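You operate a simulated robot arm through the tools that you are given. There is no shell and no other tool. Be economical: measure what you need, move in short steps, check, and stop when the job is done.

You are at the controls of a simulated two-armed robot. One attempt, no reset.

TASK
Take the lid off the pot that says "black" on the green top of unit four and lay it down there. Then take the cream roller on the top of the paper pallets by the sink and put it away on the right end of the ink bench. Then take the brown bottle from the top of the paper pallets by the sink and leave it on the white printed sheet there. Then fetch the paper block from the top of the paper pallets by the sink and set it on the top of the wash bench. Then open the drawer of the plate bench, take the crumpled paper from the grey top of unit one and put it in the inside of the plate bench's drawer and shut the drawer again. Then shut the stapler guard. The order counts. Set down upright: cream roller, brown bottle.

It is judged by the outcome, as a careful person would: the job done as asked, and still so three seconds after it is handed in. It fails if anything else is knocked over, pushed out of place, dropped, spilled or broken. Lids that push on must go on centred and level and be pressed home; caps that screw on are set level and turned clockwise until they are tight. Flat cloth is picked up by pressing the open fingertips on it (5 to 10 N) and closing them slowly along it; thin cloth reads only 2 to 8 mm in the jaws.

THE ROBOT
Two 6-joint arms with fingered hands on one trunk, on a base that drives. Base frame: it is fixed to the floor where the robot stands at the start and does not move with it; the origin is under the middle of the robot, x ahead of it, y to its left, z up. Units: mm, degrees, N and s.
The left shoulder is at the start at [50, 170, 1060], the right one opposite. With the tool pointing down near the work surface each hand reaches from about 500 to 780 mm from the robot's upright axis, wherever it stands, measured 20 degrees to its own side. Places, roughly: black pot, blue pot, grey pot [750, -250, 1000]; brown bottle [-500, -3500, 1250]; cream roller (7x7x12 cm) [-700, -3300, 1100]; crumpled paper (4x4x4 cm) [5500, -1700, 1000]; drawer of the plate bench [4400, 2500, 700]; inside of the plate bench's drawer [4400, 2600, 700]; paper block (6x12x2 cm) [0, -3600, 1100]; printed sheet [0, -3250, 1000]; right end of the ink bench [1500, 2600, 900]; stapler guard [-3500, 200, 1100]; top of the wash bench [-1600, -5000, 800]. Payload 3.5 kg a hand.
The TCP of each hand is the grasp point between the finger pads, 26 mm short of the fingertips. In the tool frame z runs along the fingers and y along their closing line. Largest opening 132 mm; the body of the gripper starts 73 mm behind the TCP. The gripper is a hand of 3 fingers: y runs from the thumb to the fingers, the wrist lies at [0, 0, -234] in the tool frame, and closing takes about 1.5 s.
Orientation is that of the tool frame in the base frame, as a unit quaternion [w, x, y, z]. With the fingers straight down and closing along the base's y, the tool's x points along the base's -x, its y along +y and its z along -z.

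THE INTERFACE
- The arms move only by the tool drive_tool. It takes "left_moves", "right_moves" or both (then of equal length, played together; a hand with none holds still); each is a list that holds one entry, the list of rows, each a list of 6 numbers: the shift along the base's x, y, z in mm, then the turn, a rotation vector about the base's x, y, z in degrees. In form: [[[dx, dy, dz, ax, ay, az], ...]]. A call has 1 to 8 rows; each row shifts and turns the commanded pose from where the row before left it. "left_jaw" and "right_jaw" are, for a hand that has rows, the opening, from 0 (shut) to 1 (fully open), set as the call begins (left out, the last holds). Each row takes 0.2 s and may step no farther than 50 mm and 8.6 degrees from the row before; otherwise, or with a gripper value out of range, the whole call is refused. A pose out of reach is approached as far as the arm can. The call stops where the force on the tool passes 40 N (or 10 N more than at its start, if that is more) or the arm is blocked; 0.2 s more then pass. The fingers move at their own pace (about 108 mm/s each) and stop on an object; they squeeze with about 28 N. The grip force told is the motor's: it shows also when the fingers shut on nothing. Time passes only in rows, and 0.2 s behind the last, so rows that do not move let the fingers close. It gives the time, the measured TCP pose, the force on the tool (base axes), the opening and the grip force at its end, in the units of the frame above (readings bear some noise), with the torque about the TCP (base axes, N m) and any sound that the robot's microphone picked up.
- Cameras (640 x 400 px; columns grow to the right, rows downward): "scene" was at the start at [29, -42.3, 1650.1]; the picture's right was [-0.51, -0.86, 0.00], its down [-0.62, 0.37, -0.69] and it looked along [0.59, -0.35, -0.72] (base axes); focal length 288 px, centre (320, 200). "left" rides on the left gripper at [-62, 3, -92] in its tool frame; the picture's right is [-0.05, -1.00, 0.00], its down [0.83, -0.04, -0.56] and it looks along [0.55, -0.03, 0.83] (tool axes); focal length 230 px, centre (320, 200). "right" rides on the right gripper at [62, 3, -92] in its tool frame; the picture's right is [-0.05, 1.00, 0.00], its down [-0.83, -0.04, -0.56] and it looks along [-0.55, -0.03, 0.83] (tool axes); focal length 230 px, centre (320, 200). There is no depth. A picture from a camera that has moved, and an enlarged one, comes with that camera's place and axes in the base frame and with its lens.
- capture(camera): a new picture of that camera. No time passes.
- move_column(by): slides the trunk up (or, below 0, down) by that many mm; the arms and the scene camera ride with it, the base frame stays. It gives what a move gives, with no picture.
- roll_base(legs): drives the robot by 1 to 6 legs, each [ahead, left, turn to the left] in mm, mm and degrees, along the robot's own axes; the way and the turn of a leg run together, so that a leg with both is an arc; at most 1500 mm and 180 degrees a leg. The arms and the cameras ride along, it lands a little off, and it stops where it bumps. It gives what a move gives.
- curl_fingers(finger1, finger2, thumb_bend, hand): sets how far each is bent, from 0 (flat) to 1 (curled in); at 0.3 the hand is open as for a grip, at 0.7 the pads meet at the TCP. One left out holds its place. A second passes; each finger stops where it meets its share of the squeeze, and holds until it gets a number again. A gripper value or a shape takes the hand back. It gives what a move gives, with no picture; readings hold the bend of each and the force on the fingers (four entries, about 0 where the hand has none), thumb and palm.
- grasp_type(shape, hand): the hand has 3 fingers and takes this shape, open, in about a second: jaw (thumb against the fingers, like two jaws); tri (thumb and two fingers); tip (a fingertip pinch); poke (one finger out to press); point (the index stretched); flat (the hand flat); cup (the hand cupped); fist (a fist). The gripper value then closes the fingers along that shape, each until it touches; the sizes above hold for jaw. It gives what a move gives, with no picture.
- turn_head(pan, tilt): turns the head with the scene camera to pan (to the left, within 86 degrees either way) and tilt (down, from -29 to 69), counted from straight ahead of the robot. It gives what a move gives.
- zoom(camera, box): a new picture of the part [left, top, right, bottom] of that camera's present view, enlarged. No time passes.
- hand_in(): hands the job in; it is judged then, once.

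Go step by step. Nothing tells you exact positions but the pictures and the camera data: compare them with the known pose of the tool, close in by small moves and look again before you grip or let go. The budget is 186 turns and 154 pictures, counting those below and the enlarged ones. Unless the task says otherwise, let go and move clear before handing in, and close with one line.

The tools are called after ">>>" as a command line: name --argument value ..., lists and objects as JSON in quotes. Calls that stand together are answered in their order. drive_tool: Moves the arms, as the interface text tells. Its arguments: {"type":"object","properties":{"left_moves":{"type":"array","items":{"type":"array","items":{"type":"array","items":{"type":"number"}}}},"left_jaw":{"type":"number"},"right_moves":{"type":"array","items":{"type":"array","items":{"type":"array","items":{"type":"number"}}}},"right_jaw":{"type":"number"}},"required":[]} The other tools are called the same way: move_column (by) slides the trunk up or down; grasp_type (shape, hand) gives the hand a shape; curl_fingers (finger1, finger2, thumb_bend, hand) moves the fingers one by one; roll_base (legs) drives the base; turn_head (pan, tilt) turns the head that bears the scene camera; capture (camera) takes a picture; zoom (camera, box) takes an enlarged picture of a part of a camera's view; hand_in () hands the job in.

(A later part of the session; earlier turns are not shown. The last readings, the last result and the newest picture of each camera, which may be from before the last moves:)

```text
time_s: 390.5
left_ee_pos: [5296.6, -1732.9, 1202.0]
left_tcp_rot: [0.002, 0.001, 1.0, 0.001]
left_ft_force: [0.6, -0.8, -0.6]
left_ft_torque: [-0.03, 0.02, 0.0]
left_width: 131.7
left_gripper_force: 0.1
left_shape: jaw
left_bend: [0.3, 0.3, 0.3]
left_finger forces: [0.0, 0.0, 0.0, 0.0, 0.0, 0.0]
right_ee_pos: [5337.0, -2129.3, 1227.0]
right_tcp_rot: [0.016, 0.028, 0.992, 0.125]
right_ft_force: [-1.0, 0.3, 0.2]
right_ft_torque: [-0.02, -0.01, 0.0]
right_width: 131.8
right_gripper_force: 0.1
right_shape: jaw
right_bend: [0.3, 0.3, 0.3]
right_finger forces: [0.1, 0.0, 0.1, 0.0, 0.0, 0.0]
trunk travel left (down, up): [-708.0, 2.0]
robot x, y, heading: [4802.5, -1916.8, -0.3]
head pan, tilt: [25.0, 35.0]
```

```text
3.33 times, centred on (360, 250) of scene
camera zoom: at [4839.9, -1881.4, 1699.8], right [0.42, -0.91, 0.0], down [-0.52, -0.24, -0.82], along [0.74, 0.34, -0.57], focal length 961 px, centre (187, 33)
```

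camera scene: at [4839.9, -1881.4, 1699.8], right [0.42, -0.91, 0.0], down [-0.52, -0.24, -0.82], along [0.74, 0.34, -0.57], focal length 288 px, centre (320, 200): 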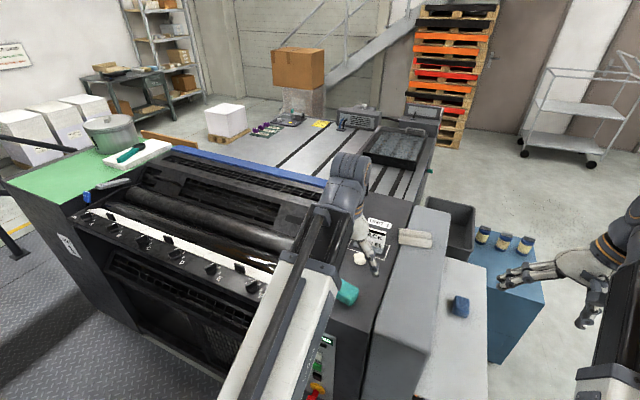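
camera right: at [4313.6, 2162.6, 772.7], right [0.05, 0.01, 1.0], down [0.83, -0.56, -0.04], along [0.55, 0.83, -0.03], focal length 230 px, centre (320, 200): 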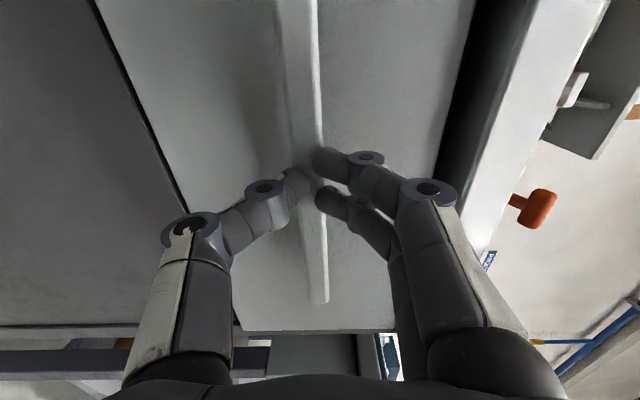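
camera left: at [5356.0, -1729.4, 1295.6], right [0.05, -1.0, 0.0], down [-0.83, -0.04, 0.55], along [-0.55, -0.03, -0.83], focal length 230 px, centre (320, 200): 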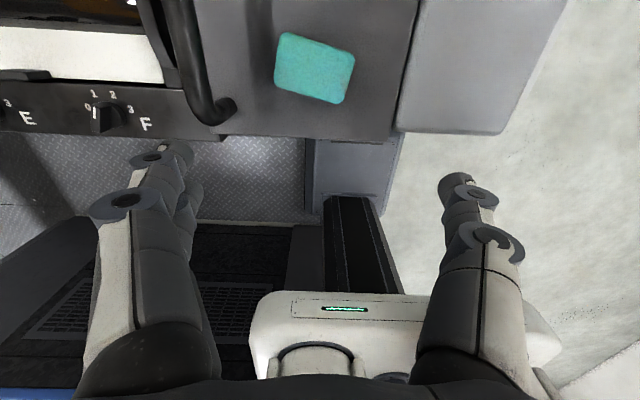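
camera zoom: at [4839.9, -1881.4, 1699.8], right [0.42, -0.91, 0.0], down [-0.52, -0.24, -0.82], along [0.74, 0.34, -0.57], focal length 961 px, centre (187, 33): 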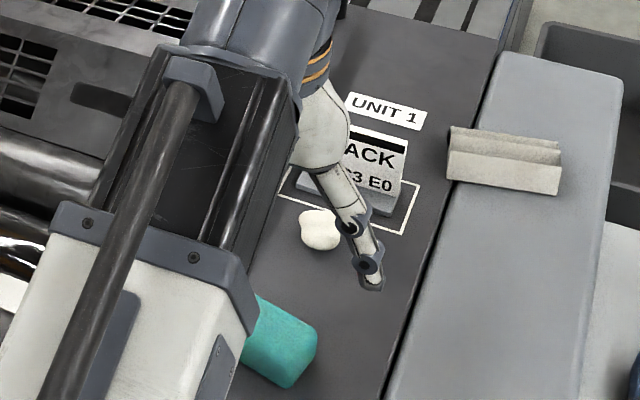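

>>> drive_tool --left_moves '[[[43, 0, 0, 0, 0, 0], [43, 0, 0, 0, 0, 0], [43, 0, -15, 0, 0, 0], [43, 2, -20, 0, 0, 0], [0, 0, -30, 0, 0, 0], [0, 0, 0, 0, 0, 0]]]' --left_jaw 0.6

>>> capture --camera "left"

>>> zoom --camera "scene" --box '[290, 190, 430, 310]'

```text
time_s: 391.9
left_ee_pos: [5468.3, -1732.8, 1137.5]
left_tcp_rot: [0.002, 0.001, 1.0, 0.001]
left_ft_force: [0.1, 0.2, 0.7]
left_ft_torque: [0.01, -0.06, 0.01]
left_width: 79.8
left_gripper_force: 0.0
left_shape: jaw
left_bend: [0.71, 0.71, 0.71]
left_finger forces: [0.1, 0.0, 0.0, 0.0, 0.0, 0.1]
right_ee_pos: [5337.2, -2130.9, 1227.9]
right_tcp_rot: [0.016, 0.028, 0.992, 0.125]
right_ft_force: [-0.6, -0.4, -0.1]
right_ft_torque: [0.02, -0.01, 0.02]
right_width: 131.9
right_gripper_force: 0.0
right_shape: jaw
right_bend: [0.3, 0.3, 0.3]
right_finger forces: [0.1, 0.0, 0.0, 0.0, 0.0, 0.1]
trunk travel left (down, up): [-708.0, 2.0]
robot x, y, heading: [4800.2, -1917.2, 0.3]
head pan, tilt: [25.0, 35.0]
```

```text
39 pictures are left
camera left: at [5527.4, -1728.9, 1230.5], right [0.05, -1.0, 0.0], down [-0.83, -0.04, 0.55], along [-0.55, -0.03, -0.83], focal length 230 px, centre (320, 200)
```

left: 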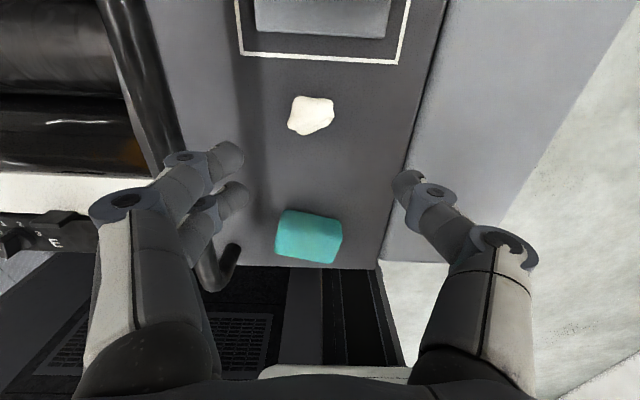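

```text
3.33 times, centred on (360, 250) of scene
camera zoom: at [4839.9, -1883.0, 1699.9], right [0.42, -0.91, 0.0], down [-0.52, -0.24, -0.82], along [0.74, 0.34, -0.57], focal length 961 px, centre (187, 33)
```

zoom: 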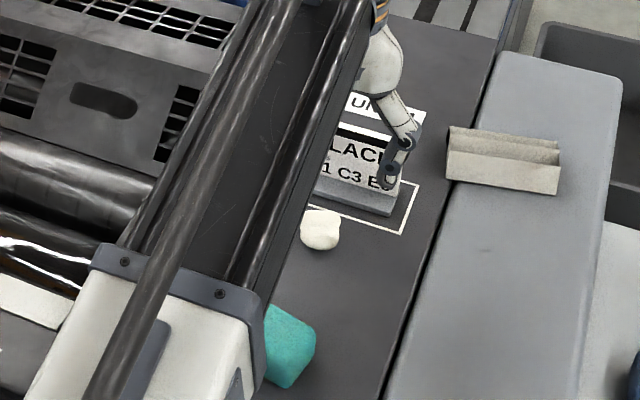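

>>> drive_tool --left_moves '[[[6, 4, -30, 0, 0, 0], [0, 0, -30, 0, 0, 0], [0, 0, -25, 0, 0, 0], [0, 0, -8, 0, 0, 0], [0, 0, 0, 0, 0, 0]]]'

>>> capture --camera "left"

>>> zoom --camera "scene" --box '[290, 190, 430, 310]'

```text
time_s: 393.1
left_ee_pos: [5473.3, -1728.7, 1044.3]
left_tcp_rot: [0.002, 0.001, 1.0, 0.001]
left_ft_force: [-0.4, 1.0, 1.2]
left_ft_torque: [0.01, 0.03, 0.02]
left_width: 79.8
left_gripper_force: 0.1
left_shape: jaw
left_bend: [0.71, 0.71, 0.71]
left_finger forces: [0.1, 0.0, 0.0, 0.0, 0.0, 0.0]
right_ee_pos: [5336.9, -2130.1, 1228.3]
right_tcp_rot: [0.017, 0.029, 0.991, 0.126]
right_ft_force: [-0.7, 0.0, 0.8]
right_ft_torque: [-0.01, -0.02, -0.04]
right_width: 131.8
right_gripper_force: 0.0
right_shape: jaw
right_bend: [0.3, 0.3, 0.3]
right_finger forces: [0.0, 0.0, 0.0, 0.1, 0.0, 0.0]
trunk travel left (down, up): [-708.0, 2.0]
robot x, y, heading: [4803.3, -1916.9, -0.3]
head pan, tilt: [25.0, 35.0]
```

```text
37 pictures are left
camera left: at [5533.5, -1724.2, 1136.9], right [0.05, -1.0, 0.0], down [-0.83, -0.04, 0.55], along [-0.55, -0.03, -0.83], focal length 230 px, centre (320, 200)
```

left: 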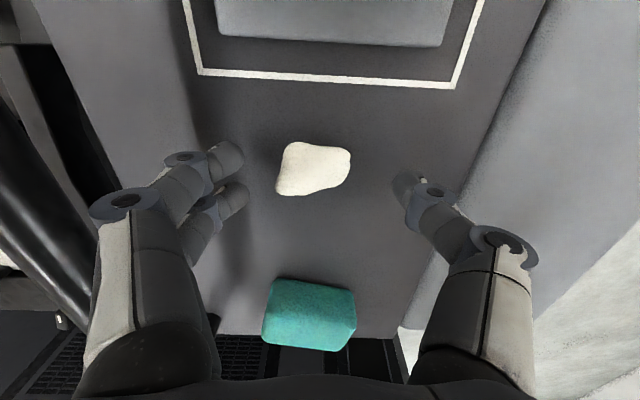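

```text
3.33 times, centred on (360, 250) of scene
camera zoom: at [4839.9, -1882.9, 1699.9], right [0.42, -0.91, 0.0], down [-0.52, -0.24, -0.82], along [0.74, 0.34, -0.57], focal length 961 px, centre (187, 33)
```

zoom: 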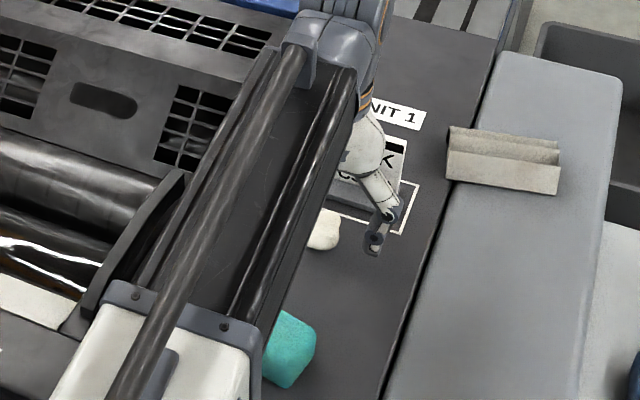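

>>> drive_tool --left_moves '[[[2, 0, -4, 0, 0, 0], [0, 0, -4, 0, 0, 0], [0, 0, 0, 0, 0, 0]]]'

>>> drive_tool --left_moves '[[[0, 0, 0, 0, 0, 0], [0, 0, 0, 0, 0, 0], [0, 0, 0, 0, 0, 0], [0, 0, 0, 0, 0, 0], [0, 0, 0, 0, 0, 0], [0, 0, 0, 0, 0, 0], [0, 0, 0, 0, 0, 0], [0, 0, 0, 0, 0, 0]]]' --left_jaw 0

>>> drive_tool --left_moves '[[[0, 0, 10, 0, 0, 0], [0, 0, 30, 0, 0, 0], [0, 0, 40, 0, 0, 0], [0, 0, 40, 0, 0, 0]]]'

>>> capture --camera "left"

```text
time_s: 393.9
left_ee_pos: [5476.2, -1728.5, 1036.5]
left_tcp_rot: [0.002, 0.001, 1.0, 0.001]
left_ft_force: [-0.1, -0.5, 1.2]
left_ft_torque: [0.01, -0.02, -0.02]
left_width: 79.7
left_gripper_force: 0.0
left_shape: jaw
left_bend: [0.71, 0.71, 0.71]
left_finger forces: [0.0, 0.0, 0.1, 0.0, 0.1, 0.0]
right_ee_pos: [5338.0, -2131.4, 1228.9]
right_tcp_rot: [0.017, 0.028, 0.992, 0.126]
right_ft_force: [0.4, 0.3, -0.2]
right_ft_torque: [-0.01, 0.07, -0.04]
right_width: 132.0
right_gripper_force: 0.1
right_shape: jaw
right_bend: [0.3, 0.3, 0.3]
right_finger forces: [0.1, 0.0, 0.0, 0.0, 0.0, 0.1]
trunk travel left (down, up): [-708.0, 2.0]
robot x, y, heading: [4799.7, -1922.0, -0.1]
head pan, tilt: [25.0, 35.0]
```

```text
time_s: 395.7
left_ee_pos: [5475.5, -1728.1, 1037.2]
left_tcp_rot: [0.003, 0.001, 1.0, 0.0]
left_ft_force: [-0.2, 0.2, 0.0]
left_ft_torque: [0.02, 0.0, 0.0]
left_width: 30.3
left_gripper_force: 27.7
left_shape: jaw
left_bend: [0.73, 0.73, 0.7]
left_finger forces: [12.5, 12.8, 0.0, 0.0, 25.3, 0.0]
right_ee_pos: [5337.1, -2131.5, 1228.6]
right_tcp_rot: [0.016, 0.028, 0.991, 0.126]
right_ft_force: [0.0, 0.8, -0.1]
right_ft_torque: [0.02, -0.03, -0.02]
right_width: 131.9
right_gripper_force: 0.1
right_shape: jaw
right_bend: [0.3, 0.3, 0.3]
right_finger forces: [0.1, 0.1, 0.0, 0.1, 0.0, 0.1]
trunk travel left (down, up): [-708.0, 2.0]
robot x, y, heading: [4798.7, -1918.1, -0.1]
head pan, tilt: [25.0, 35.0]
```

```text
time_s: 396.7
left_ee_pos: [5474.7, -1727.0, 1156.2]
left_tcp_rot: [0.003, 0.001, 1.0, 0.0]
left_ft_force: [0.1, -0.2, 0.1]
left_ft_torque: [0.02, -0.02, 0.01]
left_width: 30.4
left_gripper_force: 27.8
left_shape: jaw
left_bend: [0.73, 0.73, 0.7]
left_finger forces: [12.5, 12.8, 0.0, 0.0, 25.3, 0.0]
right_ee_pos: [5336.7, -2131.7, 1227.0]
right_tcp_rot: [0.018, 0.027, 0.992, 0.126]
right_ft_force: [-0.6, 1.3, 0.1]
right_ft_torque: [-0.03, 0.01, 0.02]
right_width: 132.0
right_gripper_force: 0.1
right_shape: jaw
right_bend: [0.3, 0.3, 0.3]
right_finger forces: [0.0, 0.1, 0.1, 0.0, 0.1, 0.0]
trunk travel left (down, up): [-708.0, 2.0]
robot x, y, heading: [4800.4, -1920.6, 0.1]
head pan, tilt: [25.0, 35.0]
```

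```text
35 pictures are left
camera left: at [5534.8, -1723.7, 1250.0], right [0.05, -1.0, 0.0], down [-0.83, -0.04, 0.55], along [-0.55, -0.03, -0.83], focal length 230 px, centre (320, 200)
```

left: 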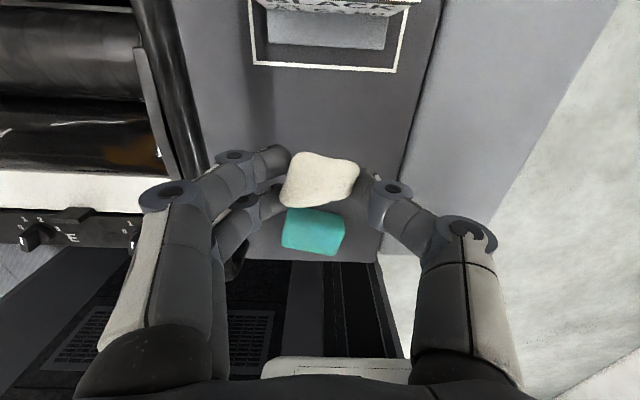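

Paper is held. I retract, leave the corridor end, turn north and drive back to the plate bench.

>>> drive_tool --left_moves '[[[-30, 0, 30, 0, 0, 0], [-40, 0, 15, 0, 0, 0], [-45, 0, 0, 0, 0, 0], [-45, 0, 0, 0, 0, 0], [-10, 0, 0, 0, 0, 0]]]'

>>> roll_base --legs '[[0, -560, 0], [0, 0, 90]]'

>>> turn_head --pan 0 --tilt 30

>>> capture --camera "scene"

```text
time_s: 397.9
left_ee_pos: [5305.4, -1728.5, 1202.5]
left_tcp_rot: [0.003, 0.0, 1.0, 0.0]
left_ft_force: [0.1, -0.8, -0.9]
left_ft_torque: [-0.04, 0.04, 0.0]
left_width: 30.4
left_gripper_force: 27.6
left_shape: jaw
left_bend: [0.73, 0.73, 0.7]
left_finger forces: [12.5, 12.9, 0.0, 0.0, 25.3, 0.0]
right_ee_pos: [5337.6, -2130.3, 1228.2]
right_tcp_rot: [0.017, 0.028, 0.992, 0.126]
right_ft_force: [0.0, -0.2, -0.9]
right_ft_torque: [0.0, 0.01, 0.0]
right_width: 131.7
right_gripper_force: 0.0
right_shape: jaw
right_bend: [0.3, 0.3, 0.3]
right_finger forces: [0.1, 0.0, 0.0, 0.0, 0.0, 0.1]
trunk travel left (down, up): [-708.0, 2.0]
robot x, y, heading: [4801.4, -1916.2, -0.4]
head pan, tilt: [25.0, 35.0]
```

```text
time_s: 405.0
left_ee_pos: [4615.7, -1978.4, 1202.8]
left_tcp_rot: [0.002, -0.7, 0.714, 0.003]
left_ft_force: [0.6, 0.2, 0.4]
left_ft_torque: [0.0, -0.01, -0.01]
left_width: 30.0
left_gripper_force: 27.8
left_shape: jaw
left_bend: [0.73, 0.73, 0.7]
left_finger forces: [12.5, 12.7, 0.0, 0.0, 25.2, 0.0]
right_ee_pos: [5019.6, -1954.4, 1227.2]
right_tcp_rot: [-0.077, -0.674, 0.727, 0.101]
right_ft_force: [0.4, 0.3, 0.1]
right_ft_torque: [-0.02, 0.03, 0.02]
right_width: 132.0
right_gripper_force: 0.1
right_shape: jaw
right_bend: [0.3, 0.3, 0.3]
right_finger forces: [0.0, 0.1, 0.1, 0.0, 0.0, 0.0]
trunk travel left (down, up): [-708.0, 2.0]
robot x, y, heading: [4798.6, -2487.3, 88.6]
head pan, tilt: [25.0, 35.0]
```

```text
time_s: 405.9
left_ee_pos: [4616.4, -1978.2, 1203.6]
left_tcp_rot: [0.002, -0.701, 0.714, 0.003]
left_ft_force: [0.7, -1.1, -0.7]
left_ft_torque: [0.01, 0.0, -0.01]
left_width: 30.1
left_gripper_force: 28.5
left_shape: jaw
left_bend: [0.73, 0.73, 0.7]
left_finger forces: [12.5, 12.8, 0.0, 0.0, 25.2, 0.1]
right_ee_pos: [5018.6, -1954.6, 1227.0]
right_tcp_rot: [-0.076, -0.675, 0.727, 0.102]
right_ft_force: [0.0, 0.0, -0.8]
right_ft_torque: [0.0, -0.02, 0.0]
right_width: 131.7
right_gripper_force: 0.0
right_shape: jaw
right_bend: [0.3, 0.3, 0.3]
right_finger forces: [0.1, 0.1, 0.0, 0.0, 0.0, 0.1]
trunk travel left (down, up): [-708.0, 2.0]
robot x, y, heading: [4798.9, -2486.9, 88.8]
head pan, tilt: [0.0, 30.0]
```

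```text
34 pictures are left
camera scene: at [4797.8, -2438.8, 1707.6], right [1.0, -0.02, 0.0], down [-0.01, -0.5, -0.87], along [0.02, 0.87, -0.5], focal length 288 px, centre (320, 200)
```

scene: 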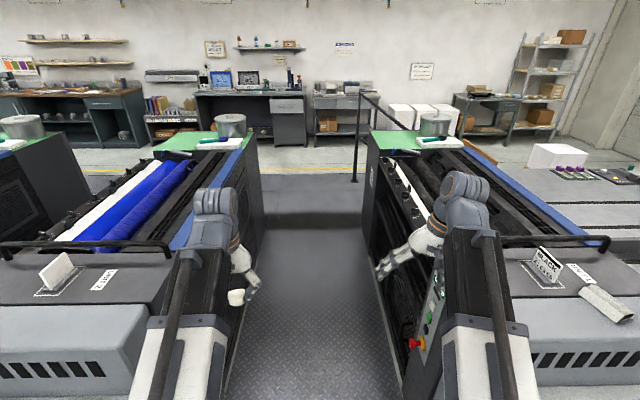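

>>> roll_base --legs '[[0, 12, 1.2], [1200, 0, 0]]'

>>> roll_base --legs '[[1200, 0, 0]]'

```text
time_s: 412.4
left_ee_pos: [4659.4, -757.6, 1204.1]
left_tcp_rot: [0.002, -0.686, 0.727, 0.002]
left_ft_force: [-0.2, 0.1, -0.3]
left_ft_torque: [0.0, 0.0, 0.01]
left_width: 30.1
left_gripper_force: 28.0
left_shape: jaw
left_bend: [0.73, 0.73, 0.7]
left_finger forces: [12.6, 12.7, 0.1, 0.0, 25.3, 0.0]
right_ee_pos: [5063.3, -748.5, 1228.1]
right_tcp_rot: [-0.075, -0.66, 0.74, 0.102]
right_ft_force: [0.3, 0.4, 0.7]
right_ft_torque: [-0.04, -0.04, 0.0]
right_width: 131.6
right_gripper_force: 0.1
right_shape: jaw
right_bend: [0.3, 0.3, 0.3]
right_finger forces: [0.0, 0.0, 0.0, 0.0, 0.1, 0.0]
trunk travel left (down, up): [-708.0, 2.0]
robot x, y, heading: [4819.3, -1271.7, 86.4]
head pan, tilt: [0.0, 30.0]
```

```text
time_s: 418.3
left_ee_pos: [4745.5, 410.7, 1202.5]
left_tcp_rot: [0.001, -0.68, 0.734, 0.003]
left_ft_force: [-0.2, 0.3, 0.3]
left_ft_torque: [-0.02, 0.0, -0.02]
left_width: 30.1
left_gripper_force: 27.5
left_shape: jaw
left_bend: [0.73, 0.73, 0.7]
left_finger forces: [12.6, 12.7, 0.1, 0.0, 25.2, 0.0]
right_ee_pos: [5150.4, 413.4, 1227.5]
right_tcp_rot: [-0.074, -0.655, 0.745, 0.104]
right_ft_force: [0.2, -0.3, 0.4]
right_ft_torque: [-0.03, 0.0, -0.02]
right_width: 131.8
right_gripper_force: 0.2
right_shape: jaw
right_bend: [0.3, 0.3, 0.3]
right_finger forces: [0.0, 0.0, 0.1, 0.0, 0.0, 0.1]
trunk travel left (down, up): [-708.0, 2.0]
robot x, y, heading: [4899.1, -108.4, 86.1]
head pan, tilt: [0.0, 30.0]
```

>>> roll_base --legs '[[0, 115, 3.9], [1000, 0, 0], [0, 225, 0]]'

>>> turn_head --pan 10 --tilt 42

>>> capture --camera "scene"

```text
time_s: 425.6
left_ee_pos: [4391.6, 1420.4, 1203.5]
left_tcp_rot: [0.002, -0.699, 0.715, 0.003]
left_ft_force: [-0.6, 0.2, 0.9]
left_ft_torque: [-0.02, -0.04, 0.0]
left_width: 30.4
left_gripper_force: 28.4
left_shape: jaw
left_bend: [0.73, 0.73, 0.7]
left_finger forces: [12.5, 12.9, 0.1, 0.1, 25.3, 0.1]
right_ee_pos: [4794.5, 1441.5, 1227.8]
right_tcp_rot: [-0.076, -0.675, 0.727, 0.1]
right_ft_force: [-0.3, 0.1, -0.3]
right_ft_torque: [-0.02, -0.01, 0.01]
right_width: 131.9
right_gripper_force: 0.1
right_shape: jaw
right_bend: [0.3, 0.3, 0.3]
right_finger forces: [0.1, 0.1, 0.0, 0.0, 0.0, 0.1]
trunk travel left (down, up): [-708.0, 2.0]
robot x, y, heading: [4572.9, 907.8, 88.6]
head pan, tilt: [0.0, 30.0]
```

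```text
time_s: 426.4
left_ee_pos: [4392.6, 1418.5, 1203.7]
left_tcp_rot: [0.001, -0.7, 0.714, 0.002]
left_ft_force: [-0.1, -0.6, 0.4]
left_ft_torque: [-0.01, -0.01, 0.04]
left_width: 30.3
left_gripper_force: 27.6
left_shape: jaw
left_bend: [0.73, 0.73, 0.7]
left_finger forces: [12.5, 12.8, 0.1, 0.0, 25.3, 0.0]
right_ee_pos: [4794.9, 1442.2, 1227.7]
right_tcp_rot: [-0.076, -0.675, 0.727, 0.102]
right_ft_force: [0.5, 0.8, -0.8]
right_ft_torque: [0.03, -0.01, 0.0]
right_width: 132.1
right_gripper_force: 0.0
right_shape: jaw
right_bend: [0.3, 0.3, 0.3]
right_finger forces: [0.0, 0.1, 0.0, 0.1, 0.1, 0.1]
trunk travel left (down, up): [-708.0, 2.0]
robot x, y, heading: [4571.7, 908.5, 88.9]
head pan, tilt: [10.0, 42.0]
```

```text
33 pictures are left
camera scene: at [4558.9, 950.4, 1689.4], right [0.99, 0.15, 0.0], down [0.1, -0.66, -0.74], along [-0.11, 0.73, -0.67], focal length 288 px, centre (320, 200)
```

scene: 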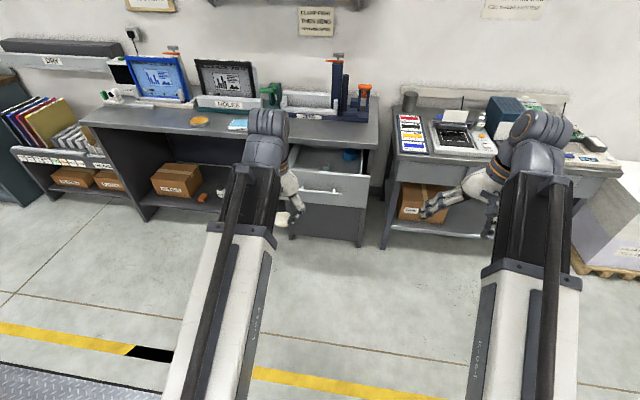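

>>> roll_base --legs '[[640, 0, 1.2]]'

>>> capture --camera "left"

>>> capture --camera "scene"

```text
time_s: 429.9
left_ee_pos: [4392.3, 2043.8, 1203.4]
left_tcp_rot: [0.002, -0.706, 0.708, 0.002]
left_ft_force: [-0.4, 0.6, -0.1]
left_ft_torque: [-0.04, 0.0, 0.01]
left_width: 30.2
left_gripper_force: 27.9
left_shape: jaw
left_bend: [0.73, 0.73, 0.7]
left_finger forces: [12.4, 12.8, 0.1, 0.0, 25.2, 0.0]
right_ee_pos: [4795.5, 2074.2, 1227.6]
right_tcp_rot: [-0.078, -0.68, 0.722, 0.101]
right_ft_force: [0.1, -0.5, -0.9]
right_ft_torque: [-0.03, -0.02, -0.01]
right_width: 132.0
right_gripper_force: 0.1
right_shape: jaw
right_bend: [0.3, 0.3, 0.3]
right_finger forces: [0.0, 0.0, 0.1, 0.1, 0.1, 0.0]
trunk travel left (down, up): [-708.0, 2.0]
robot x, y, heading: [4580.1, 1537.4, 89.5]
head pan, tilt: [10.0, 42.0]
```

```text
32 pictures are left
camera left: at [4388.5, 2106.7, 1295.9], right [1.0, 0.05, 0.0], down [0.04, -0.83, 0.55], along [0.02, -0.55, -0.83], focal length 230 px, centre (320, 200)
```

left: 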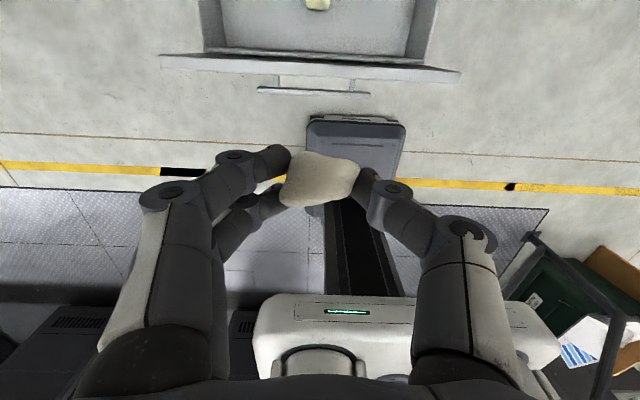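

```text
31 pictures are left
camera scene: at [4566.5, 1579.1, 1689.3], right [0.99, 0.17, 0.0], down [0.11, -0.66, -0.74], along [-0.13, 0.73, -0.67], focal length 288 px, centre (320, 200)
```

scene: 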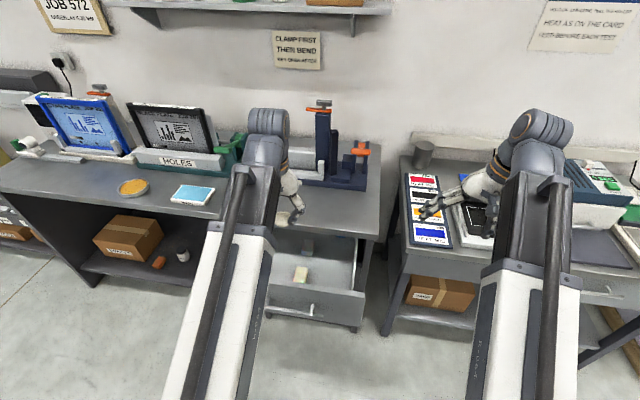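

The open drawer holds an eraser near [4375,2195]; I'll put the paper at about [4480,2170]. Lowering the trunk and moving the left hand over the drawer.

>>> move_column --by -250

>>> drive_tool --left_moves '[[[30, 30, 0, 0, 0, 0], [30, 30, 0, 0, 0, 0], [28, 35, 0, 0, 0, 0], [0, 30, 0, 0, 0, 0], [0, 0, -40, 0, 0, 0], [0, 0, 0, 0, 0, 0]]]'

>>> capture --camera "left"

>>> capture --camera "scene"

```text
time_s: 432.5
left_ee_pos: [4391.6, 2044.2, 954.0]
left_tcp_rot: [0.001, -0.706, 0.708, 0.003]
left_ft_force: [-0.1, -0.5, 0.2]
left_ft_torque: [0.06, 0.01, -0.01]
left_width: 30.2
left_gripper_force: 28.0
left_shape: jaw
left_bend: [0.73, 0.73, 0.7]
left_finger forces: [12.5, 12.9, 0.1, 0.0, 25.3, 0.0]
right_ee_pos: [4795.4, 2074.3, 978.2]
right_tcp_rot: [-0.078, -0.68, 0.722, 0.1]
right_ft_force: [-0.2, 0.0, -0.2]
right_ft_torque: [0.0, 0.0, -0.02]
right_width: 131.8
right_gripper_force: 0.1
right_shape: jaw
right_bend: [0.3, 0.3, 0.3]
right_finger forces: [0.0, 0.0, 0.0, 0.1, 0.0, 0.0]
trunk travel left (down, up): [-458.0, 252.0]
robot x, y, heading: [4579.7, 1533.3, 89.4]
head pan, tilt: [10.0, 42.0]
```

```text
time_s: 433.9
left_ee_pos: [4476.2, 2170.7, 910.5]
left_tcp_rot: [0.002, -0.705, 0.709, 0.003]
left_ft_force: [-0.3, 0.1, 0.2]
left_ft_torque: [0.02, -0.02, 0.0]
left_width: 30.4
left_gripper_force: 27.9
left_shape: jaw
left_bend: [0.73, 0.73, 0.7]
left_finger forces: [12.4, 12.7, 0.0, 0.0, 25.2, 0.0]
right_ee_pos: [4795.4, 2074.4, 978.1]
right_tcp_rot: [-0.076, -0.68, 0.722, 0.101]
right_ft_force: [0.2, 0.4, -0.2]
right_ft_torque: [-0.02, -0.03, -0.03]
right_width: 131.8
right_gripper_force: 0.0
right_shape: jaw
right_bend: [0.3, 0.3, 0.3]
right_finger forces: [0.0, 0.1, 0.1, 0.0, 0.0, 0.0]
trunk travel left (down, up): [-458.0, 252.0]
robot x, y, heading: [4581.6, 1536.8, 89.6]
head pan, tilt: [10.0, 42.0]
```

```text
30 pictures are left
camera left: at [4472.0, 2231.4, 1003.7], right [1.0, 0.05, 0.0], down [0.04, -0.83, 0.55], along [0.03, -0.55, -0.84], focal length 230 px, centre (320, 200)
```

left: 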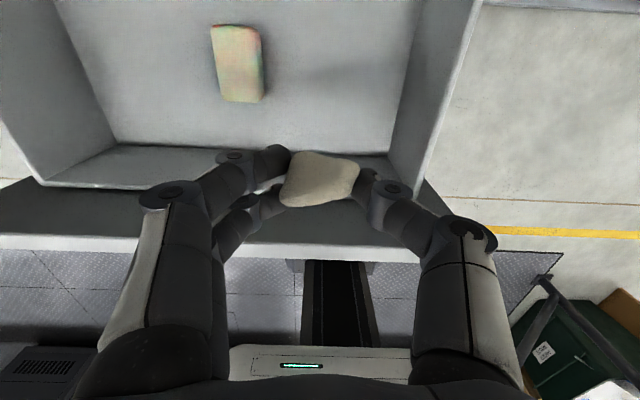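

```text
29 pictures are left
camera scene: at [4566.5, 1578.5, 1439.4], right [0.99, 0.17, 0.0], down [0.11, -0.66, -0.74], along [-0.13, 0.73, -0.67], focal length 288 px, centre (320, 200)
```

scene: 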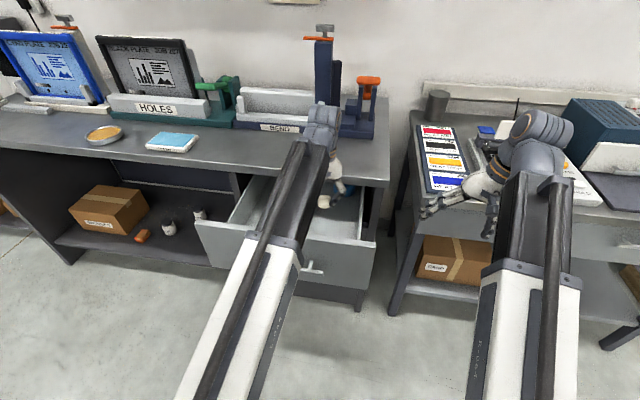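

>>> drive_tool --left_moves '[[[0, 0, -40, 0, 0, 0], [0, 0, -40, 0, 0, 0], [0, 0, -40, 0, 0, 0], [0, 0, -20, 0, 0, 0], [0, 0, -10, 0, 0, 0], [0, 0, -5, 0, 0, 0], [0, 0, -5, 0, 0, 0], [0, 0, -4, 0, 0, 0]]]'

>>> capture --camera "left"

```text
time_s: 435.7
left_ee_pos: [4481.2, 2169.5, 749.0]
left_tcp_rot: [0.002, -0.706, 0.709, 0.002]
left_ft_force: [0.0, -0.3, -1.5]
left_ft_torque: [-0.01, 0.01, 0.02]
left_width: 30.2
left_gripper_force: 27.9
left_shape: jaw
left_bend: [0.73, 0.73, 0.7]
left_finger forces: [12.5, 12.7, 0.1, 0.0, 25.2, 0.0]
right_ee_pos: [4794.6, 2074.1, 978.5]
right_tcp_rot: [-0.077, -0.68, 0.722, 0.101]
right_ft_force: [-0.8, 0.2, 0.0]
right_ft_torque: [-0.01, 0.01, 0.02]
right_width: 132.0
right_gripper_force: 0.1
right_shape: jaw
right_bend: [0.3, 0.3, 0.3]
right_finger forces: [0.0, 0.1, 0.0, 0.1, 0.0, 0.1]
trunk travel left (down, up): [-458.0, 252.0]
robot x, y, heading: [4581.8, 1537.2, 89.6]
head pan, tilt: [10.0, 42.0]
```

```text
28 pictures are left
camera left: at [4476.4, 2231.1, 841.6], right [1.0, 0.05, 0.0], down [0.04, -0.83, 0.55], along [0.02, -0.55, -0.83], focal length 230 px, centre (320, 200)
```

left: 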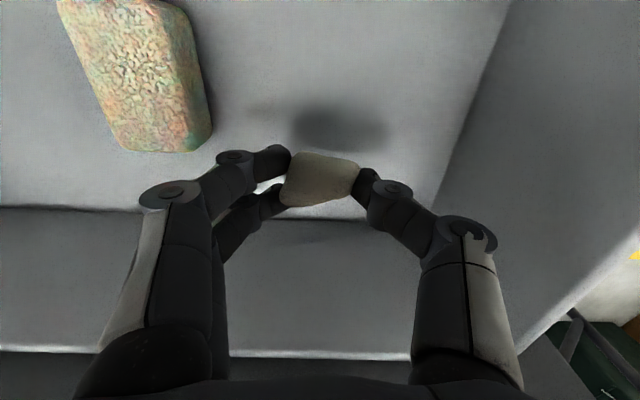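

>>> drive_tool --left_moves '[[[0, 0, -8, 0, 0, 0], [0, 0, -6, 0, 0, 0], [0, 0, -4, 0, 0, 0], [0, 0, -4, 0, 0, 0], [0, 0, -4, 0, 0, 0], [0, 0, -3, 0, 0, 0]]]'

>>> capture --camera "left"

```text
time_s: 437.1
left_ee_pos: [4481.9, 2168.0, 721.1]
left_tcp_rot: [0.001, -0.706, 0.708, 0.002]
left_ft_force: [1.3, -0.1, -0.2]
left_ft_torque: [0.01, -0.01, -0.01]
left_width: 30.2
left_gripper_force: 27.7
left_shape: jaw
left_bend: [0.73, 0.73, 0.7]
left_finger forces: [12.5, 12.7, 0.0, 0.1, 25.2, 0.0]
right_ee_pos: [4794.1, 2073.8, 977.7]
right_tcp_rot: [-0.077, -0.68, 0.722, 0.101]
right_ft_force: [-0.1, 0.1, -0.2]
right_ft_torque: [-0.01, 0.02, 0.0]
right_width: 131.7
right_gripper_force: 0.0
right_shape: jaw
right_bend: [0.3, 0.3, 0.3]
right_finger forces: [0.0, 0.0, 0.0, 0.0, 0.1, 0.1]
trunk travel left (down, up): [-458.0, 252.0]
robot x, y, heading: [4581.6, 1537.6, 89.8]
head pan, tilt: [10.0, 42.0]
```

```text
27 pictures are left
camera left: at [4478.0, 2231.2, 813.6], right [1.0, 0.05, 0.0], down [0.04, -0.83, 0.55], along [0.02, -0.55, -0.84], focal length 230 px, centre (320, 200)
```

left: 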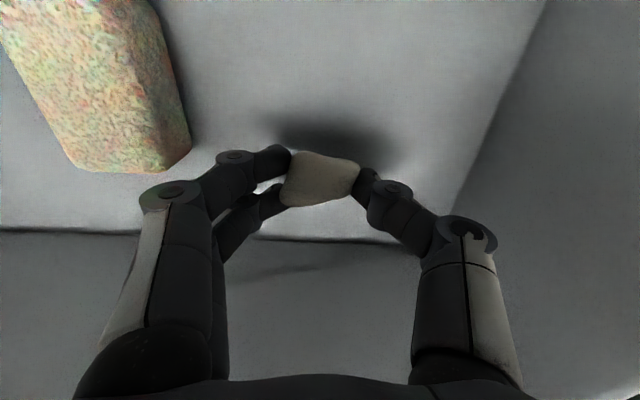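

>>> drive_tool --left_moves '[[[0, 0, -5, 0, 0, 0], [0, 0, -4, 0, 0, 0], [0, 0, -3, 0, 0, 0], [0, 0, -3, 0, 0, 0], [0, 0, -3, 0, 0, 0]]]'

>>> drive_tool --left_moves '[[[0, 0, 0, 0, 0, 0], [0, 0, 0, 0, 0, 0], [0, 0, 0, 0, 0, 0], [0, 0, 20, 0, 0, 0], [0, 0, 40, 0, 0, 0], [0, 0, 40, 0, 0, 0], [0, 0, 40, 0, 0, 0], [0, 0, 40, 0, 0, 0]]]' --left_jaw 0.4

>>> capture --camera "left"

```text
time_s: 438.3
left_ee_pos: [4480.1, 2169.3, 704.7]
left_tcp_rot: [0.002, -0.706, 0.708, 0.004]
left_ft_force: [-0.9, 1.0, 14.7]
left_ft_torque: [0.04, 0.11, -0.01]
left_width: 30.4
left_gripper_force: 27.6
left_shape: jaw
left_bend: [0.74, 0.73, 0.7]
left_finger forces: [14.4, 14.8, 0.1, 0.1, 28.6, 0.0]
right_ee_pos: [4794.4, 2072.9, 978.1]
right_tcp_rot: [-0.078, -0.68, 0.722, 0.102]
right_ft_force: [-0.6, -0.6, 0.2]
right_ft_torque: [-0.02, -0.02, 0.02]
right_width: 131.9
right_gripper_force: 0.1
right_shape: jaw
right_bend: [0.3, 0.3, 0.3]
right_finger forces: [0.0, 0.0, 0.0, 0.1, 0.1, 0.0]
trunk travel left (down, up): [-458.0, 252.0]
robot x, y, heading: [4582.1, 1535.2, 89.6]
head pan, tilt: [10.0, 42.0]
```

```text
time_s: 440.1
left_ee_pos: [4480.3, 2167.2, 882.7]
left_tcp_rot: [0.001, -0.705, 0.709, 0.002]
left_ft_force: [-0.1, 0.4, 0.0]
left_ft_torque: [0.02, 0.04, 0.02]
left_width: 52.4
left_gripper_force: 0.1
left_shape: jaw
left_bend: [0.73, 0.73, 0.7]
left_finger forces: [0.0, 0.1, 0.0, 0.0, 0.0, 0.0]
right_ee_pos: [4794.1, 2075.1, 977.4]
right_tcp_rot: [-0.077, -0.68, 0.722, 0.101]
right_ft_force: [0.9, -0.3, -0.4]
right_ft_torque: [-0.04, 0.0, -0.01]
right_width: 132.1
right_gripper_force: 0.1
right_shape: jaw
right_bend: [0.3, 0.3, 0.3]
right_finger forces: [0.0, 0.1, 0.0, 0.0, 0.0, 0.0]
trunk travel left (down, up): [-458.0, 252.0]
robot x, y, heading: [4581.1, 1542.0, 89.6]
head pan, tilt: [10.0, 42.0]
```

```text
26 pictures are left
camera left: at [4476.2, 2229.1, 976.5], right [1.0, 0.05, 0.0], down [0.04, -0.83, 0.55], along [0.02, -0.55, -0.83], focal length 230 px, centre (320, 200)
```

left: 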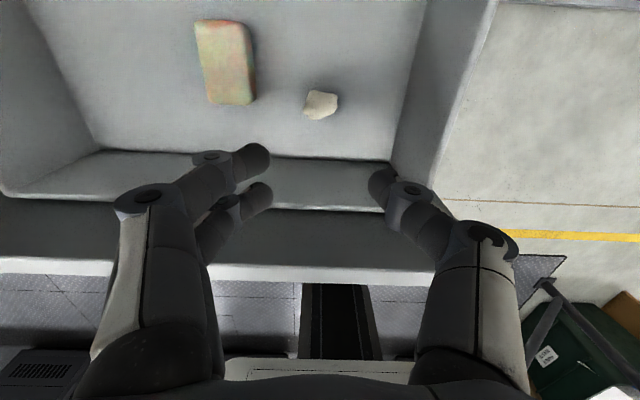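

Paper is in the drawer. I rise, back off, then pitch the left hand forward with closed fingers to push the drawer shut at its bar.

>>> drive_tool --left_moves '[[[0, 0, 30, 0, 0, 0], [0, 0, 20, 0, 0, 0]]]' --left_jaw 0

>>> roll_base --legs '[[-350, 95, 0.3]]'

>>> drive_tool --left_moves '[[[0, 10, -20, 8, 0, 0], [0, 10, -25, 8, 0, 0], [0, 10, -25, 8, 0, 0], [0, 10, -25, 8, 0, 0], [0, 0, -25, 8, 0, 0], [0, 0, -30, 0, 0, 0], [0, 0, 0, 0, 0, 0]]]'

>>> capture --camera "scene"

```text
time_s: 440.7
left_ee_pos: [4478.8, 2166.9, 931.5]
left_tcp_rot: [0.0, -0.706, 0.708, 0.003]
left_ft_force: [-0.6, -0.6, -0.2]
left_ft_torque: [0.03, 0.01, 0.0]
left_width: 0.0
left_gripper_force: 26.9
left_shape: jaw
left_bend: [0.64, 0.64, 0.67]
left_finger forces: [0.0, 0.0, 0.1, 0.0, 0.0, 0.0]
right_ee_pos: [4794.5, 2074.3, 977.4]
right_tcp_rot: [-0.077, -0.68, 0.722, 0.101]
right_ft_force: [-0.8, 0.0, 0.2]
right_ft_torque: [0.0, 0.02, 0.0]
right_width: 131.9
right_gripper_force: 0.0
right_shape: jaw
right_bend: [0.3, 0.3, 0.3]
right_finger forces: [0.0, 0.1, 0.0, 0.1, 0.1, 0.0]
trunk travel left (down, up): [-458.0, 252.0]
robot x, y, heading: [4584.1, 1536.7, 89.9]
head pan, tilt: [10.0, 42.0]
```

```text
time_s: 443.0
left_ee_pos: [4380.6, 1821.4, 933.5]
left_tcp_rot: [0.002, -0.706, 0.708, 0.002]
left_ft_force: [-0.3, 0.3, 0.2]
left_ft_torque: [-0.04, 0.03, 0.02]
left_width: 0.0
left_gripper_force: 27.6
left_shape: jaw
left_bend: [0.65, 0.65, 0.67]
left_finger forces: [0.1, 0.0, 0.0, 0.0, 0.0, 0.0]
right_ee_pos: [4696.2, 1731.1, 976.8]
right_tcp_rot: [-0.077, -0.681, 0.722, 0.101]
right_ft_force: [1.0, -0.4, 0.3]
right_ft_torque: [0.0, 0.01, 0.02]
right_width: 132.0
right_gripper_force: 0.1
right_shape: jaw
right_bend: [0.3, 0.3, 0.3]
right_finger forces: [0.0, 0.1, 0.1, 0.0, 0.1, 0.1]
trunk travel left (down, up): [-458.0, 252.0]
robot x, y, heading: [4481.2, 1192.2, 90.0]
head pan, tilt: [10.0, 42.0]
```

```text
time_s: 444.6
left_ee_pos: [4382.1, 1860.6, 784.2]
left_tcp_rot: [0.243, -0.663, 0.664, 0.245]
left_ft_force: [-0.3, 0.0, 0.2]
left_ft_torque: [-0.05, 0.0, 0.03]
left_width: 0.0
left_gripper_force: 27.9
left_shape: jaw
left_bend: [0.65, 0.65, 0.67]
left_finger forces: [0.1, 0.1, 0.1, 0.1, 0.0, 0.0]
right_ee_pos: [4696.3, 1730.6, 977.0]
right_tcp_rot: [-0.077, -0.681, 0.721, 0.101]
right_ft_force: [1.0, 0.0, -0.8]
right_ft_torque: [0.0, 0.05, -0.02]
right_width: 132.1
right_gripper_force: 0.1
right_shape: jaw
right_bend: [0.3, 0.3, 0.3]
right_finger forces: [0.0, 0.0, 0.1, 0.0, 0.0, 0.1]
trunk travel left (down, up): [-458.0, 252.0]
robot x, y, heading: [4484.1, 1195.7, 89.8]
head pan, tilt: [10.0, 42.0]
```

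```text
25 pictures are left
camera scene: at [4468.8, 1234.3, 1439.4], right [0.99, 0.17, 0.0], down [0.11, -0.66, -0.74], along [-0.13, 0.73, -0.67], focal length 288 px, centre (320, 200)
```

scene: 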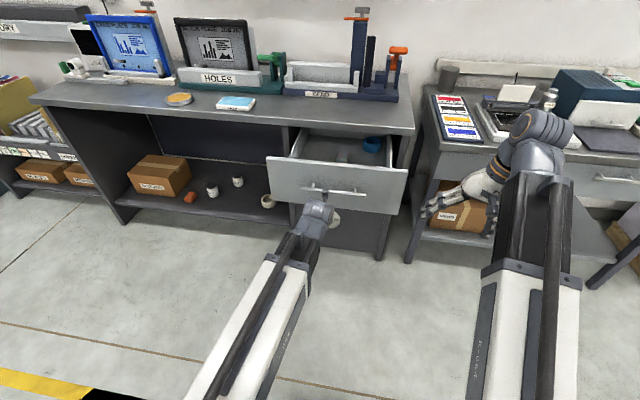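

>>> roll_base --legs '[[200, 0, 0.2]]'

>>> capture --camera "scene"

```text
time_s: 446.2
left_ee_pos: [4378.6, 2065.3, 784.4]
left_tcp_rot: [-0.241, 0.665, -0.663, -0.245]
left_ft_force: [-0.1, -0.6, -0.1]
left_ft_torque: [0.01, -0.01, 0.0]
left_width: 0.1
left_gripper_force: 28.5
left_shape: jaw
left_bend: [0.67, 0.66, 0.73]
left_finger forces: [0.1, 0.0, 0.0, 0.0, 0.0, 0.0]
right_ee_pos: [4694.0, 1935.0, 977.5]
right_tcp_rot: [-0.077, -0.683, 0.72, 0.1]
right_ft_force: [-0.1, -0.1, 0.3]
right_ft_torque: [0.0, -0.02, 0.01]
right_width: 131.8
right_gripper_force: 0.0
right_shape: jaw
right_bend: [0.3, 0.3, 0.3]
right_finger forces: [0.0, 0.0, 0.0, 0.0, 0.0, 0.1]
trunk travel left (down, up): [-458.0, 252.0]
robot x, y, heading: [4483.0, 1397.3, 90.2]
head pan, tilt: [10.0, 42.0]
```

```text
24 pictures are left
camera scene: at [4468.9, 1438.1, 1439.3], right [0.98, 0.17, 0.0], down [0.12, -0.66, -0.74], along [-0.13, 0.73, -0.67], focal length 288 px, centre (320, 200)
```

scene: 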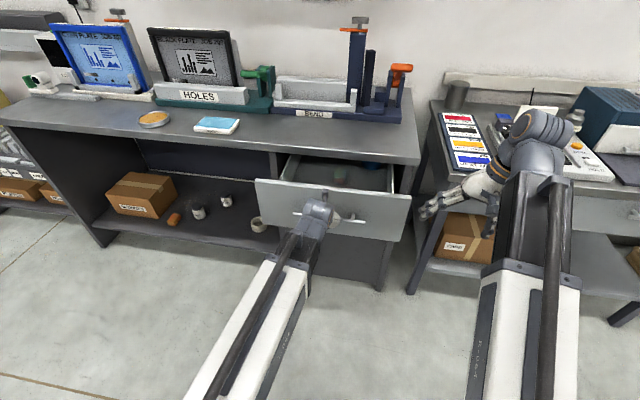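

>>> roll_base --legs '[[150, 0, 0]]'

>>> capture --camera "scene"

```text
time_s: 447.6
left_ee_pos: [4375.7, 2210.7, 783.3]
left_tcp_rot: [-0.242, 0.666, -0.662, -0.246]
left_ft_force: [0.5, -0.1, -0.5]
left_ft_torque: [-0.01, 0.01, -0.02]
left_width: 0.0
left_gripper_force: 28.0
left_shape: jaw
left_bend: [0.68, 0.67, 0.74]
left_finger forces: [0.1, 0.1, 0.0, 0.0, 0.1, 0.0]
right_ee_pos: [4691.0, 2081.6, 977.8]
right_tcp_rot: [-0.077, -0.684, 0.719, 0.1]
right_ft_force: [0.1, 0.0, 0.3]
right_ft_torque: [-0.03, 0.0, 0.0]
right_width: 132.0
right_gripper_force: 0.1
right_shape: jaw
right_bend: [0.3, 0.3, 0.3]
right_finger forces: [0.0, 0.0, 0.0, 0.0, 0.1, 0.0]
trunk travel left (down, up): [-458.0, 252.0]
robot x, y, heading: [4483.1, 1541.8, 90.2]
head pan, tilt: [10.0, 42.0]
```

```text
23 pictures are left
camera scene: at [4468.2, 1583.3, 1439.3], right [0.98, 0.18, 0.0], down [0.12, -0.66, -0.74], along [-0.13, 0.73, -0.67], focal length 288 px, centre (320, 200)
```

scene: 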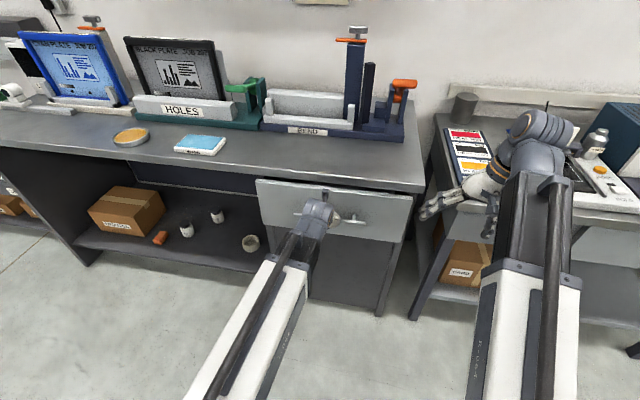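

>>> drive_tool --left_moves '[[[0, 10, 0, 0, 0, 0], [0, 10, 0, 0, 0, 0], [0, 8, 0, 0, 0, 0], [0, 8, 0, 0, 0, 0], [0, 8, 0, 0, 0, 0], [0, 8, 0, 0, 0, 0], [0, 8, 0, 0, 0, 0], [0, 8, 0, 0, 0, 0]]]'

>>> zoom --camera "scene" --box '[220, 120, 440, 270]'

```text
time_s: 449.3
left_ee_pos: [4377.0, 2268.3, 787.4]
left_tcp_rot: [-0.242, 0.665, -0.662, -0.245]
left_ft_force: [0.4, -19.0, 16.6]
left_ft_torque: [-0.19, 0.17, 0.2]
left_width: 0.0
left_gripper_force: 28.0
left_shape: jaw
left_bend: [0.68, 0.69, 0.76]
left_finger forces: [0.1, 0.1, 0.1, 0.0, 46.8, 0.1]
right_ee_pos: [4691.3, 2077.9, 979.8]
right_tcp_rot: [-0.077, -0.684, 0.718, 0.1]
right_ft_force: [-0.6, -0.3, 1.0]
right_ft_torque: [0.02, -0.01, 0.0]
right_width: 132.1
right_gripper_force: 0.0
right_shape: jaw
right_bend: [0.3, 0.3, 0.3]
right_finger forces: [0.0, 0.1, 0.0, 0.1, 0.0, 0.0]
trunk travel left (down, up): [-458.0, 252.0]
robot x, y, heading: [4484.8, 1540.0, 90.5]
head pan, tilt: [10.0, 42.0]
stopped in row 8 (left hand): the force on the tool passed its limit at 46 N (the readings are from after the stop); the commanded pose is now the measured one
```

```text
2.67 times, centred on (330, 195) of scene
camera zoom: at [4468.6, 1579.4, 1439.7], right [0.98, 0.18, 0.0], down [0.12, -0.66, -0.74], along [-0.13, 0.73, -0.67], focal length 769 px, centre (293, 213)
```

zoom: 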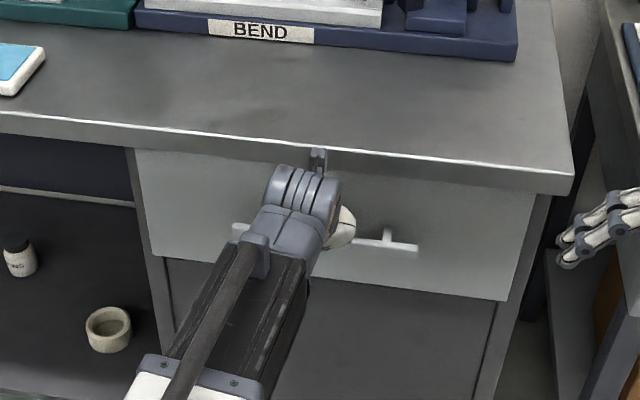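

Drawer is pushed home. I back away, level the left hand and check it.

>>> drive_tool --left_moves '[[[0, -15, 0, 0, 0, 0], [0, -20, 0, 0, 0, 0]]]'

>>> roll_base --legs '[[-440, 0, -0.4]]'

>>> drive_tool --left_moves '[[[0, -20, 20, -8, 0, 0], [0, -20, 20, -8, 0, 0], [-10, -15, 20, -8, 0, 0], [-15, -15, 20, -8, 0, 0], [-15, -15, 20, -8, 0, 0], [-15, 0, 0, 0, 0, 0]]]' --left_jaw 0.5

>>> capture --camera "scene"

```text
time_s: 449.9
left_ee_pos: [4377.1, 2235.8, 784.4]
left_tcp_rot: [-0.24, 0.666, -0.663, -0.243]
left_ft_force: [-0.2, 0.1, 0.4]
left_ft_torque: [0.01, 0.01, 0.01]
left_width: 0.0
left_gripper_force: 28.5
left_shape: jaw
left_bend: [0.68, 0.68, 0.74]
left_finger forces: [0.1, 0.1, 0.0, 0.0, 0.1, 0.0]
right_ee_pos: [4691.4, 2081.4, 977.9]
right_tcp_rot: [-0.077, -0.684, 0.718, 0.101]
right_ft_force: [0.5, 0.9, -0.2]
right_ft_torque: [-0.02, -0.02, 0.02]
right_width: 132.0
right_gripper_force: 0.1
right_shape: jaw
right_bend: [0.3, 0.3, 0.3]
right_finger forces: [0.0, 0.1, 0.0, 0.0, 0.0, 0.0]
trunk travel left (down, up): [-458.0, 252.0]
robot x, y, heading: [4485.9, 1546.3, 90.0]
head pan, tilt: [10.0, 42.0]
```

```text
time_s: 452.6
left_ee_pos: [4384.0, 1790.8, 784.0]
left_tcp_rot: [0.241, -0.663, 0.666, 0.242]
left_ft_force: [0.4, -0.1, 0.3]
left_ft_torque: [0.01, 0.0, 0.03]
left_width: 0.0
left_gripper_force: 28.0
left_shape: jaw
left_bend: [0.68, 0.68, 0.74]
left_finger forces: [0.0, 0.0, 0.1, 0.0, 0.0, 0.0]
right_ee_pos: [4696.7, 1631.6, 978.5]
right_tcp_rot: [-0.077, -0.681, 0.722, 0.101]
right_ft_force: [-0.4, -0.9, 0.4]
right_ft_torque: [-0.02, 0.02, 0.02]
right_width: 131.9
right_gripper_force: 0.0
right_shape: jaw
right_bend: [0.3, 0.3, 0.3]
right_finger forces: [0.0, 0.1, 0.0, 0.1, 0.0, 0.1]
trunk travel left (down, up): [-458.0, 252.0]
robot x, y, heading: [4480.0, 1091.5, 89.6]
head pan, tilt: [10.0, 42.0]
```

```text
time_s: 454.0
left_ee_pos: [4327.2, 1704.2, 884.4]
left_tcp_rot: [-0.001, -0.705, 0.709, -0.001]
left_ft_force: [-0.7, 0.5, -0.4]
left_ft_torque: [0.0, -0.01, -0.01]
left_width: 65.4
left_gripper_force: 0.0
left_shape: jaw
left_bend: [0.73, 0.73, 0.7]
left_finger forces: [0.1, 0.0, 0.0, 0.1, 0.0, 0.0]
right_ee_pos: [4697.5, 1632.5, 977.4]
right_tcp_rot: [-0.077, -0.68, 0.722, 0.101]
right_ft_force: [0.4, 0.3, 1.1]
right_ft_torque: [-0.02, 0.03, 0.02]
right_width: 131.9
right_gripper_force: 0.0
right_shape: jaw
right_bend: [0.3, 0.3, 0.3]
right_finger forces: [0.1, 0.0, 0.1, 0.1, 0.0, 0.0]
trunk travel left (down, up): [-458.0, 252.0]
robot x, y, heading: [4481.0, 1094.1, 89.8]
head pan, tilt: [10.0, 42.0]
```

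```text
21 pictures are left
camera scene: at [4468.8, 1136.4, 1439.4], right [0.99, 0.17, 0.0], down [0.11, -0.66, -0.74], along [-0.13, 0.73, -0.67], focal length 288 px, centre (320, 200)
```

scene: 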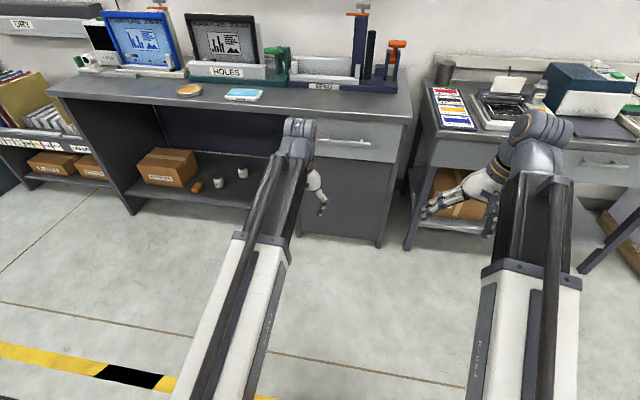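

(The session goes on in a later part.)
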